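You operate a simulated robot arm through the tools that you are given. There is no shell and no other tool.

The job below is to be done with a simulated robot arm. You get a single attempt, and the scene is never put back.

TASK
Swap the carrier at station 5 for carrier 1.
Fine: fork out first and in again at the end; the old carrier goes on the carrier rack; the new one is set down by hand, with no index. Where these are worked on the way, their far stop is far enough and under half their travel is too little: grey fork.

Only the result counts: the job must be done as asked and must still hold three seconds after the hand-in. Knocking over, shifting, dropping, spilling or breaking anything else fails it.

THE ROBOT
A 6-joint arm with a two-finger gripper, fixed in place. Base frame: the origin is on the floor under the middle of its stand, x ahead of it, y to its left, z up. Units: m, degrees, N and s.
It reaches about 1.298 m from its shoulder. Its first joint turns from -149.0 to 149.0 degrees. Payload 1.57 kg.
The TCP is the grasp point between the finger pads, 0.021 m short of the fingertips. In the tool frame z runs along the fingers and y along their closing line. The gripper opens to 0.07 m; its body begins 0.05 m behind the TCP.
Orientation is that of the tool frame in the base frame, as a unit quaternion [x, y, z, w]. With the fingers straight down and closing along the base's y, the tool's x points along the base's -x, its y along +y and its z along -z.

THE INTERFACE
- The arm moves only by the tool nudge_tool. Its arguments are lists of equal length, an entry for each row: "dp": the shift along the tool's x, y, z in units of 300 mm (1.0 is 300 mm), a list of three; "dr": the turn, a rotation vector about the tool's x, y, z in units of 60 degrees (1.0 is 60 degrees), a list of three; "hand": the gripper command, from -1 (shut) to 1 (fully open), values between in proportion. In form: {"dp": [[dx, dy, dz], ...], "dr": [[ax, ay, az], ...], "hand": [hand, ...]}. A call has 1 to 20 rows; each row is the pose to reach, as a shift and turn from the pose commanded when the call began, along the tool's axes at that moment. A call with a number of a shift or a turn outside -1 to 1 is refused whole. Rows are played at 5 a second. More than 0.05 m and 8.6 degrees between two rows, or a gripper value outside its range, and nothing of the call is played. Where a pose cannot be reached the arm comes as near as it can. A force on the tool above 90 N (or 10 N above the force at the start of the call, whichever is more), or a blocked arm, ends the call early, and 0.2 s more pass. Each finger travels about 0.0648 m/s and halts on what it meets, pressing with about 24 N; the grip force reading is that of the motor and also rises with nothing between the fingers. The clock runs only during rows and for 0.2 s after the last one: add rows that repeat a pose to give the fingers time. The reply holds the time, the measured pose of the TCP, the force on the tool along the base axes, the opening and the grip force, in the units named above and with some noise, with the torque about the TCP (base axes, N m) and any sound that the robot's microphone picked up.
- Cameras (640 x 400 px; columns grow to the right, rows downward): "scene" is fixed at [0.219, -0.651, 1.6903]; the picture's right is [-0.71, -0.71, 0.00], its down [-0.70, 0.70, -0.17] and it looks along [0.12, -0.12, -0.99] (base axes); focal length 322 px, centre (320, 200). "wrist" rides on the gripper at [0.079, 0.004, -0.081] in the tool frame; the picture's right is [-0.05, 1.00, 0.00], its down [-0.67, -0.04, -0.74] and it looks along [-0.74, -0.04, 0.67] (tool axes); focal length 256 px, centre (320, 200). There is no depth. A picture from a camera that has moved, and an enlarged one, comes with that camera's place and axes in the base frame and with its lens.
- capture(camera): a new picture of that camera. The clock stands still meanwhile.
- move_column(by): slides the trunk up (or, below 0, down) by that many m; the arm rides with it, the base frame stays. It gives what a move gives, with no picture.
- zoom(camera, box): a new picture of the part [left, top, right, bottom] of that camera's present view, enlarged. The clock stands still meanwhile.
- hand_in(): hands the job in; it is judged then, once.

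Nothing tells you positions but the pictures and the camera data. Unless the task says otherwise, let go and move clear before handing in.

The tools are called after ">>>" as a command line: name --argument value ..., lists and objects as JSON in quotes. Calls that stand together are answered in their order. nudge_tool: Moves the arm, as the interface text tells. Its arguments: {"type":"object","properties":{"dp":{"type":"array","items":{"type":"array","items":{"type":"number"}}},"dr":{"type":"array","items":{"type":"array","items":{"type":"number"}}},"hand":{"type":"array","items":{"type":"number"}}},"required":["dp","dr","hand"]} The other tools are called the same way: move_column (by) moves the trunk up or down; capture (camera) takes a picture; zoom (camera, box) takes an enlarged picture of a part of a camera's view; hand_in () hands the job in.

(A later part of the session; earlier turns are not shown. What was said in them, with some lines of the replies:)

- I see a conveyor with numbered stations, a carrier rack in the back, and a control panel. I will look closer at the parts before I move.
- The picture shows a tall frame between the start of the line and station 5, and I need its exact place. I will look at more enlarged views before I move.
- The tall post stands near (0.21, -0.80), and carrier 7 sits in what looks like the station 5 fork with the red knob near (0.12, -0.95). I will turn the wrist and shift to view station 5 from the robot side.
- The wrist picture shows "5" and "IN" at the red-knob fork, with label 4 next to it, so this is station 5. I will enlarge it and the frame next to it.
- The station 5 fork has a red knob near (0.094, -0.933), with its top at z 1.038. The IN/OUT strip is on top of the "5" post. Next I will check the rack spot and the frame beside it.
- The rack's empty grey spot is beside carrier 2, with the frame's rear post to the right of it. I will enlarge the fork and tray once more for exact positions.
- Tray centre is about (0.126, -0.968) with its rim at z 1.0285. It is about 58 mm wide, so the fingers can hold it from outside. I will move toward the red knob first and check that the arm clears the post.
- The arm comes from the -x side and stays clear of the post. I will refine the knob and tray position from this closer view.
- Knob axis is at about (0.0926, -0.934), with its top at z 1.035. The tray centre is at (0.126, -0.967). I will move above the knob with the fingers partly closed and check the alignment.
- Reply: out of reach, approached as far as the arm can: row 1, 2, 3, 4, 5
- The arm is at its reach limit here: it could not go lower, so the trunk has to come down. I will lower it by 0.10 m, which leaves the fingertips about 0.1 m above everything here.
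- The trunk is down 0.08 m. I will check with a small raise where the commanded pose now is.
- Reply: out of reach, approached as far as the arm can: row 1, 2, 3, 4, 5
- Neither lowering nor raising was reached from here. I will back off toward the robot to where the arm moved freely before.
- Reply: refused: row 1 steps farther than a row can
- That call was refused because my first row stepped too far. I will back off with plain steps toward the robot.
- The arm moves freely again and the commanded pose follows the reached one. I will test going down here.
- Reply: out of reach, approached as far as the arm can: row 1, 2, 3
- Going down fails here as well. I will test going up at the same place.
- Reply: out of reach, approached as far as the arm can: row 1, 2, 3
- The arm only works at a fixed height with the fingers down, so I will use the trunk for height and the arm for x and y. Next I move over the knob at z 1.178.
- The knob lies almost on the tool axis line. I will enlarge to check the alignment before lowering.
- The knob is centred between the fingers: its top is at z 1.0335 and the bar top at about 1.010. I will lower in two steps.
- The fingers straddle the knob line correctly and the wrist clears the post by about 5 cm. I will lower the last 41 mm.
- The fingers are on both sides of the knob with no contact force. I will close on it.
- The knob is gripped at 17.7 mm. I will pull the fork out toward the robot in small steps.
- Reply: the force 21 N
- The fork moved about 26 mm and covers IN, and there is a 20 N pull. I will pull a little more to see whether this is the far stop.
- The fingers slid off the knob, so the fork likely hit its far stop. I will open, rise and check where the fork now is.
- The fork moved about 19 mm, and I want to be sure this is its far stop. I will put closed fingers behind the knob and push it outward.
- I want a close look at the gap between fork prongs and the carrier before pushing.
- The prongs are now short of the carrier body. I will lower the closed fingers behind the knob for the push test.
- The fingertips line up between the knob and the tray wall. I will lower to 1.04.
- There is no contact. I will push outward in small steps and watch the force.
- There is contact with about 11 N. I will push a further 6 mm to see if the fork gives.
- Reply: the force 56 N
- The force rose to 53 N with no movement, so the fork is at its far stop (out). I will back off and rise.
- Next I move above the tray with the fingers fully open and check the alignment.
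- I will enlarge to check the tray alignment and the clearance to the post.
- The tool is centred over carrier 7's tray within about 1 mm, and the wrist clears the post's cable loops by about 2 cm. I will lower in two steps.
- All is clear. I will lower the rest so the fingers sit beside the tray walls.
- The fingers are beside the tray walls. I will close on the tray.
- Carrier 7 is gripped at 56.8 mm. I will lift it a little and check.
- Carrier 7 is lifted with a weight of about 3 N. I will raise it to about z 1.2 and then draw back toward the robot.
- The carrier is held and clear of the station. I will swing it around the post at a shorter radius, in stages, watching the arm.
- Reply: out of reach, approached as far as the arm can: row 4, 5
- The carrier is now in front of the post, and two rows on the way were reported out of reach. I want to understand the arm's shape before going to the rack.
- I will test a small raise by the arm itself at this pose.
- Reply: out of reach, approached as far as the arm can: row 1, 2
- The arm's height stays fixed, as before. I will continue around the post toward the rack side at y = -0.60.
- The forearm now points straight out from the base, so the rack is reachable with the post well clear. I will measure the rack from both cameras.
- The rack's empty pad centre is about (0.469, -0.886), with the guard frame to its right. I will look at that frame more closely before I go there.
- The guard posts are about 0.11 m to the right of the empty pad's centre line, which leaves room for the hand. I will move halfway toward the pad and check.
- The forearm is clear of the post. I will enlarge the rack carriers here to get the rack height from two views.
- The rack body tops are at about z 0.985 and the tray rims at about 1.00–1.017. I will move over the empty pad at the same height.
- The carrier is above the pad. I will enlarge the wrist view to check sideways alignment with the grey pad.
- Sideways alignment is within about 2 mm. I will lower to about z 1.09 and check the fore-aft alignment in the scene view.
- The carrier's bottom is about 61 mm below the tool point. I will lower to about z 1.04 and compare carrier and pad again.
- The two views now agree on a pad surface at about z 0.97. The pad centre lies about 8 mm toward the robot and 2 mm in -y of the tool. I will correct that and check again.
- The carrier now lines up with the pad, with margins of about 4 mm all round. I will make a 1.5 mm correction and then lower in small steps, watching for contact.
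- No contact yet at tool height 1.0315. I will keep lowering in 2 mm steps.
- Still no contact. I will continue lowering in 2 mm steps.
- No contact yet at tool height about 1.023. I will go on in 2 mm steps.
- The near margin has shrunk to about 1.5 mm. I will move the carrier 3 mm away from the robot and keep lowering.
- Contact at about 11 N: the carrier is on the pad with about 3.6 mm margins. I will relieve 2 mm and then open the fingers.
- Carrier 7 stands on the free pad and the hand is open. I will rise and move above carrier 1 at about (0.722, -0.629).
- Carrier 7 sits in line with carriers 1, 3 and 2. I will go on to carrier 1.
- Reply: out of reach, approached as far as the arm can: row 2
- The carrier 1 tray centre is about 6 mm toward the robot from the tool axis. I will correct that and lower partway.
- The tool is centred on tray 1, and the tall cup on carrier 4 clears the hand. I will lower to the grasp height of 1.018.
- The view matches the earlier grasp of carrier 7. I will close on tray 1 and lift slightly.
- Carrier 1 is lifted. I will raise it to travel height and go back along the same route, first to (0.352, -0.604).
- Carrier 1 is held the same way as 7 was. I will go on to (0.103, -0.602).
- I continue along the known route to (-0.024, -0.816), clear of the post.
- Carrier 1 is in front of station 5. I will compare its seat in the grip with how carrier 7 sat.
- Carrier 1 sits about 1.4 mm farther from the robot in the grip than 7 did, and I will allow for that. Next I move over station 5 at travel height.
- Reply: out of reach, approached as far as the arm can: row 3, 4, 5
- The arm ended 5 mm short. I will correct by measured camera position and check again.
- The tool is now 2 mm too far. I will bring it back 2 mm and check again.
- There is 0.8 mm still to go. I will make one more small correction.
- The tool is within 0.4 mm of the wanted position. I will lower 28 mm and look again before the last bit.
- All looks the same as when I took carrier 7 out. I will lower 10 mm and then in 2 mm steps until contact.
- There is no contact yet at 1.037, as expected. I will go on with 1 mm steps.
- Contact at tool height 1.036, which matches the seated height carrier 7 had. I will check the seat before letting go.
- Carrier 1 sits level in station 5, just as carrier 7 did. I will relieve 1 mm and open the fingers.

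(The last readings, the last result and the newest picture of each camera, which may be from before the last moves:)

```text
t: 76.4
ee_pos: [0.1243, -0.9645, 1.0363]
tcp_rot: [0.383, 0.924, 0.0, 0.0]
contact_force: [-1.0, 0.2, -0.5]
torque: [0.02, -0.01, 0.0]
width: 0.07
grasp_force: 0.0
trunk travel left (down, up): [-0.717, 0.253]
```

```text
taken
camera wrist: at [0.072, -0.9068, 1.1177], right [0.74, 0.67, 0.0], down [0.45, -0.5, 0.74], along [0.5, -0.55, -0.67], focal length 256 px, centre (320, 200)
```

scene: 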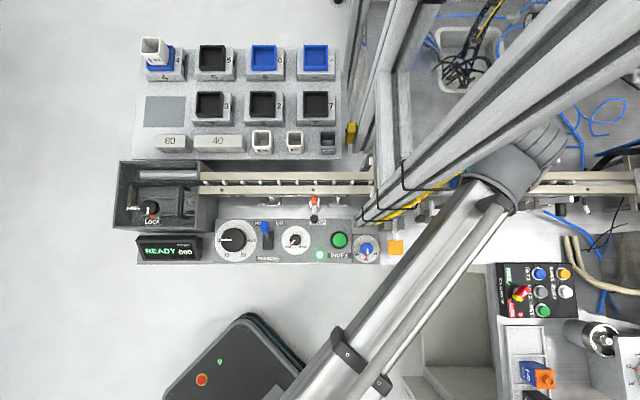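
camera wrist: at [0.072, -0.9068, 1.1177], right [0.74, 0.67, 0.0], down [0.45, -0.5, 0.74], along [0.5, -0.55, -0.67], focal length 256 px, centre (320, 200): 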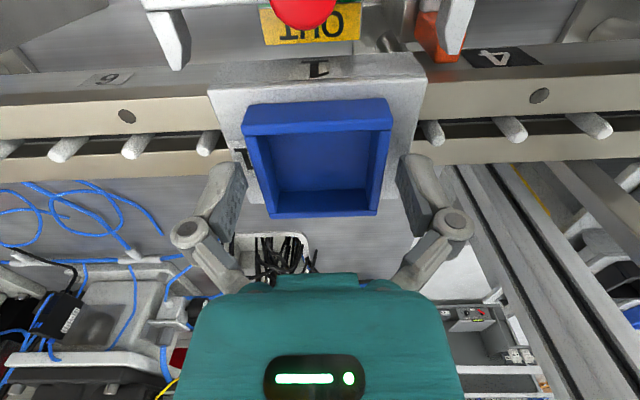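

Carrier 1 is set down and released. I will rise and check it against the fork prongs.

>>> move_column --by 0.1

>>> nudge_tool --dp '[[0.1, 0, 0], [0.2, 0, 0], [0.3, 0, 0]]' --dr '[[0, 0, 0], [0, 0, 0], [0, 0, 0]]' --hand '[1, 1, 1]'

>>> capture --camera "wrist"

>>> zoom --camera "wrist" --box '[240, 40, 400, 140]'

```text
t: 77.7
ee_pos: [0.1256, -0.9658, 1.1349]
tcp_rot: [0.383, 0.924, 0.0, 0.0]
contact_force: [-0.6, 0.5, 0.0]
torque: [0.0, -0.01, -0.01]
width: 0.07
grasp_force: 0.0
trunk travel left (down, up): [-0.817, 0.153]
```

```text
t: 78.5
ee_pos: [0.0604, -0.9003, 1.1353]
tcp_rot: [0.383, 0.924, 0.0, 0.0]
contact_force: [-0.6, -0.1, -0.2]
torque: [0.0, -0.03, -0.01]
width: 0.0701
grasp_force: 0.0
trunk travel left (down, up): [-0.817, 0.153]
```

```text
taken
camera wrist: at [0.0069, -0.8431, 1.2179], right [0.74, 0.67, 0.0], down [0.45, -0.5, 0.74], along [0.5, -0.55, -0.67], focal length 256 px, centre (320, 200)
```

wrist: 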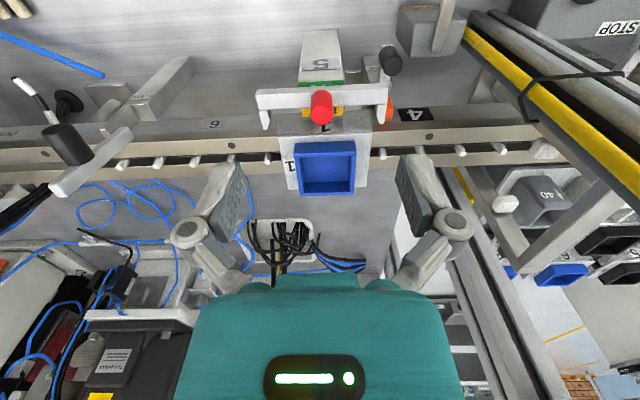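

```text
4.00 times, centred on (320, 90) of wrist
camera zoom: at [0.0069, -0.8431, 1.2179], right [0.74, 0.67, 0.0], down [0.45, -0.5, 0.74], along [0.5, -0.55, -0.67], focal length 1024 px, centre (320, 640)
```

zoom: 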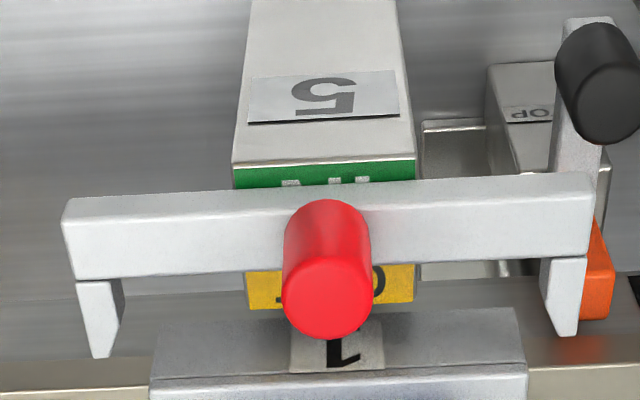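

Carrier 1 is at station 5, and the prongs have about 8 mm clearance on each side. Next I close the fingers and lower them on the robot side of the knob to push the fork in.

>>> nudge_tool --dp '[[0, 0, 0], [0, 0, 0], [0, 0, 0], [0, 0, 0]]' --dr '[[0, 0, 0], [0, 0, 0], [0, 0, 0], [0, 0, 0]]' --hand '[-1, -1, -1, -1]'

>>> move_column --by -0.07

>>> capture --camera "wrist"

```text
t: 79.5
ee_pos: [0.0586, -0.9016, 1.1354]
tcp_rot: [0.383, 0.924, 0.001, -0.001]
contact_force: [0.2, 0.5, -0.2]
torque: [0.02, 0.0, -0.01]
width: 0.0001
grasp_force: 24.4
trunk travel left (down, up): [-0.817, 0.153]
```

```text
t: 80.6
ee_pos: [0.0599, -0.9014, 1.0655]
tcp_rot: [0.382, 0.924, -0.001, 0.001]
contact_force: [-0.3, 0.2, 0.9]
torque: [0.0, 0.0, -0.01]
width: 0.0
grasp_force: 23.8
trunk travel left (down, up): [-0.747, 0.223]
```

```text
taken
camera wrist: at [0.007, -0.8437, 1.1478], right [0.74, 0.67, 0.0], down [0.45, -0.5, 0.74], along [0.5, -0.55, -0.67], focal length 256 px, centre (320, 200)
```

wrist: 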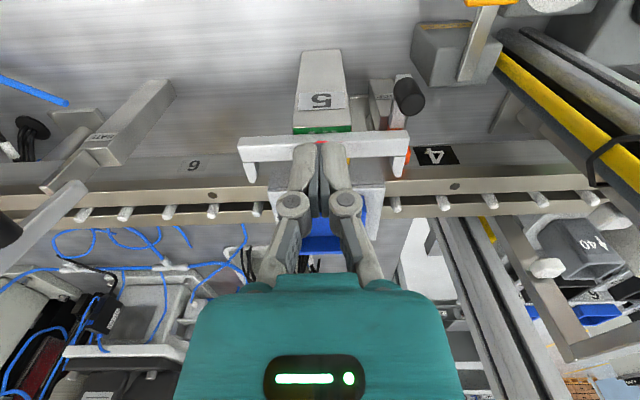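

The closed fingers are in front of the knob. I will lower the last 29.5 mm and push in gently.

>>> move_column --by -0.0295

>>> nudge_tool --dp '[[-0.0167, 0, 0], [-0.0333, 0, 0], [-0.05, 0, 0], [-0.0667, 0, 0], [-0.0833, 0, 0]]' --dr '[[0, 0, 0], [0, 0, 0], [0, 0, 0], [0, 0, 0], [0, 0, 0]]' --hand '[-1, -1, -1, -1, -1]'

>>> capture --camera "wrist"

```text
t: 81.3
ee_pos: [0.0597, -0.9007, 1.0365]
tcp_rot: [0.383, 0.924, 0.0, 0.0]
contact_force: [0.1, 0.5, 0.1]
torque: [0.01, 0.0, 0.01]
width: 0.0
grasp_force: 24.2
trunk travel left (down, up): [-0.718, 0.252]
```

```text
t: 82.5
ee_pos: [0.0772, -0.9198, 1.0357]
tcp_rot: [0.383, 0.924, -0.001, 0.001]
contact_force: [0.1, 0.5, 0.2]
torque: [0.02, -0.01, -0.03]
width: 0.0058
grasp_force: 28.5
trunk travel left (down, up): [-0.718, 0.252]
```

```text
taken
camera wrist: at [0.0253, -0.8616, 1.1182], right [0.74, 0.67, 0.0], down [0.45, -0.5, 0.75], along [0.5, -0.55, -0.67], focal length 256 px, centre (320, 200)
```

wrist: 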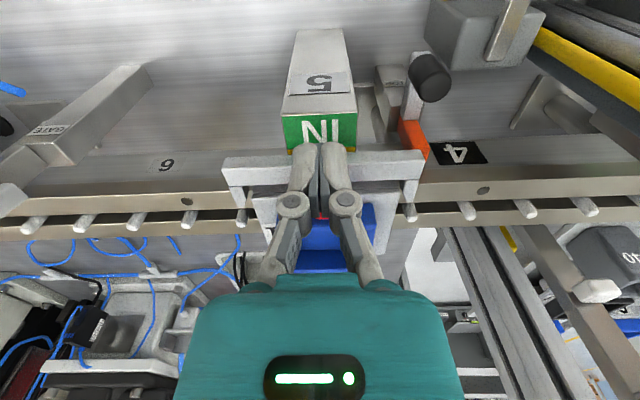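

The fork is sliding in and IN is showing again. I will keep pushing to its inner stop.

>>> nudge_tool --dp '[[-0.0133, 0, 0], [-0.0267, 0, 0], [-0.04, 0, 0], [-0.0467, 0, 0]]' --dr '[[0, 0, 0], [0, 0, 0], [0, 0, 0], [0, 0, 0]]' --hand '[-1, -1, -1, -1]'

>>> capture --camera "wrist"

```text
t: 83.5
ee_pos: [0.079, -0.9238, 1.0384]
tcp_rot: [0.383, 0.924, 0.003, -0.005]
contact_force: [-39.4, 47.8, -20.8]
torque: [0.36, 0.51, 0.13]
width: 0.0
grasp_force: 28.5
trunk travel left (down, up): [-0.718, 0.252]
```

```text
taken
camera wrist: at [0.0278, -0.8659, 1.1213], right [0.75, 0.67, 0.0], down [0.45, -0.5, 0.74], along [0.49, -0.55, -0.68], focal length 256 px, centre (320, 200)
```

wrist: 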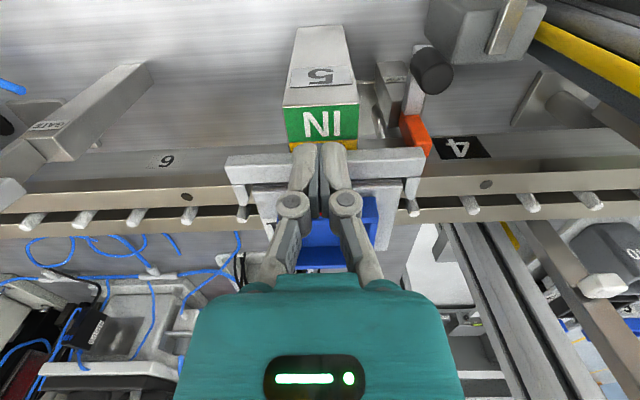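

The force rose to 65 N with no more movement, so the fork is at its inner stop. I will back off, rise and check.

>>> nudge_tool --dp '[[0.03, 0, 0], [0.06, 0, 0], [0.08, 0, 0], [0.08, 0, 0]]' --dr '[[0, 0, 0], [0, 0, 0], [0, 0, 0], [0, 0, 0]]' --hand '[-1, -1, -1, -1]'

>>> move_column --by 0.12

>>> capture --camera "wrist"

>>> zoom --camera "wrist" --box '[256, 60, 384, 140]'

```text
t: 84.5
ee_pos: [0.0726, -0.9131, 1.0368]
tcp_rot: [0.383, 0.924, -0.001, 0.001]
contact_force: [-1.0, 1.4, -0.4]
torque: [0.02, 0.0, -0.01]
width: 0.0
grasp_force: 28.4
trunk travel left (down, up): [-0.718, 0.252]
```

```text
t: 86.0
ee_pos: [0.0713, -0.9128, 1.1562]
tcp_rot: [0.382, 0.924, 0.0, 0.0]
contact_force: [0.0, -0.6, -0.2]
torque: [0.0, 0.02, 0.0]
width: 0.0001
grasp_force: 28.4
trunk travel left (down, up): [-0.838, 0.132]
```

```text
taken
camera wrist: at [0.0188, -0.8543, 1.2382], right [0.74, 0.67, 0.0], down [0.45, -0.5, 0.74], along [0.5, -0.55, -0.67], focal length 256 px, centre (320, 200)
```

wrist: 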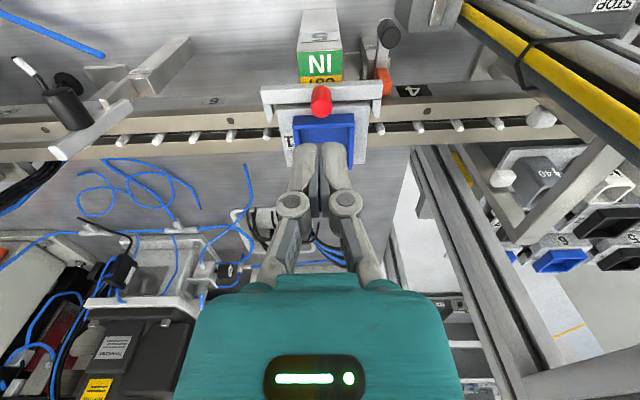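

```text
5.00 times, centred on (320, 100) of wrist
camera zoom: at [0.0188, -0.8543, 1.2382], right [0.74, 0.67, 0.0], down [0.45, -0.5, 0.74], along [0.5, -0.55, -0.67], focal length 1280 px, centre (320, 700)
```

zoom: 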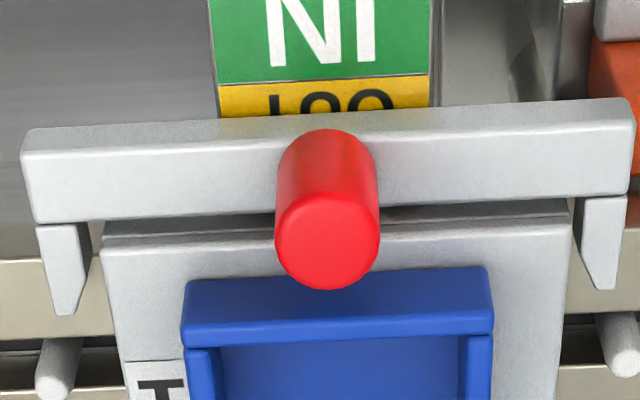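

The fork is back at its start place (knob at 0.0926, -0.934), with carrier 1 behind it. I will back away and do a last check of everything.

>>> nudge_tool --dp '[[0.13, 0, 0], [0.26, 0, 0], [0.39, 0, 0], [0.52, 0, 0], [0.65, 0, 0]]' --dr '[[0, 0, 0], [0, 0, 0], [0, 0, 0], [0, 0, 0], [0, 0, 0]]' --hand '[0, 0.5, 1, 1, 1]'

>>> capture --camera "wrist"

>>> capture --camera "scene"

>>> zoom --camera "scene" --box '[420, 150, 500, 200]'

>>> zoom --camera "scene" --box '[110, 20, 350, 170]'

>>> zoom --camera "scene" --box '[110, 150, 350, 300]'

```text
t: 87.2
ee_pos: [-0.0644, -0.7737, 1.156]
tcp_rot: [0.382, 0.924, 0.001, -0.001]
contact_force: [0.2, -0.1, -0.4]
torque: [0.01, 0.0, -0.02]
width: 0.0699
grasp_force: 0.1
trunk travel left (down, up): [-0.838, 0.132]
```

```text
taken
camera wrist: at [-0.1174, -0.7153, 1.2384], right [0.74, 0.67, 0.0], down [0.45, -0.5, 0.75], along [0.5, -0.55, -0.67], focal length 256 px, centre (320, 200)
```

wrist: 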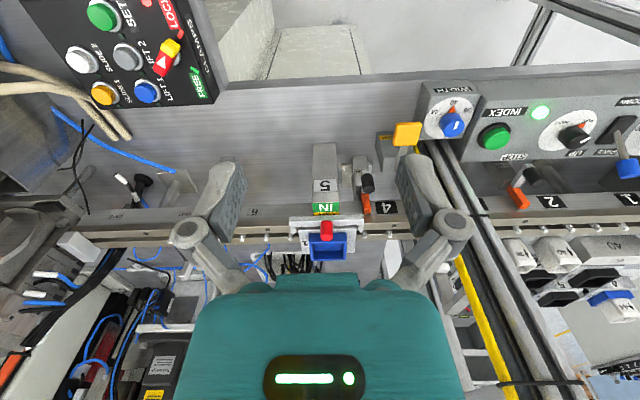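

```text
taken
```

scene: 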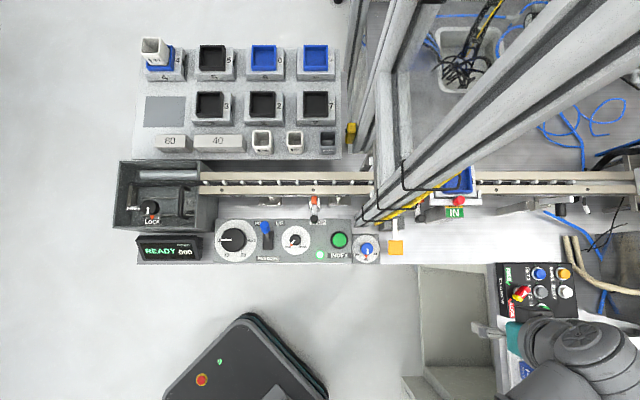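

```text
8.00 times, centred on (460, 175) of scene
camera zoom: at [0.219, -0.651, 1.6903], right [-0.71, -0.71, 0.0], down [-0.7, 0.7, -0.17], along [0.12, -0.12, -0.99], focal length 2575 px, centre (-800, 400)
```

zoom: 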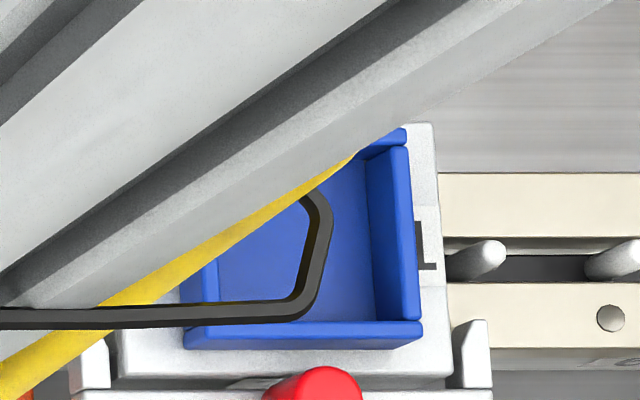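

```text
2.67 times, centred on (230, 95) of scene
camera zoom: at [0.219, -0.651, 1.6903], right [-0.71, -0.71, 0.0], down [-0.7, 0.7, -0.17], along [0.12, -0.12, -0.99], focal length 858 px, centre (560, 480)
```

zoom: 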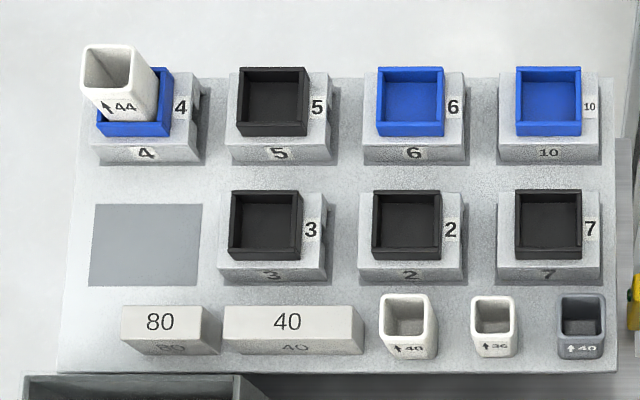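

```text
2.67 times, centred on (230, 225) of scene
camera zoom: at [0.219, -0.651, 1.6903], right [-0.71, -0.71, 0.0], down [-0.7, 0.7, -0.17], along [0.12, -0.12, -0.99], focal length 858 px, centre (560, 133)
```

zoom: 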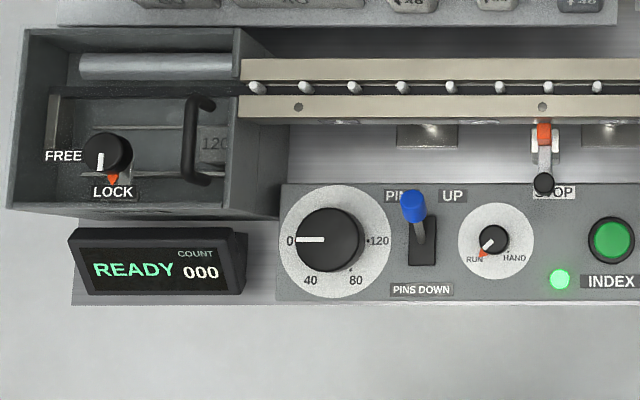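

Everything checks out:
- Carrier 1 sits in station 5 in the place carrier 7 had.
- The fork is in.
- Carrier 7 stands on the rack's free pad.
- The panel still shows READY with count 000, so there was no index.
- Nothing else has moved and the arm is clear with the hand empty.

I am handing in.

>>> hand_in

```text
The job is handed in.
```

Carrier 1 is now at station 5 and the job is handed in. I have no verdict back yet.

- **Fork:** I pulled it out to its far stop before touching the old carrier. At the end I pushed it in to its inner stop, and the knob is back where it started.
- **Old carrier:** Carrier 7 is on the carrier rack, on the free pad next to carrier 2.
- **New carrier:** I set carrier 1 down by hand, within about 1 mm of where carrier 7 sat. I never pressed INDEX, and the panel still shows READY with count 000.
- **Surroundings:** In the last pictures nothing else has moved. The hand is empty and open, and the arm is clear of the line.
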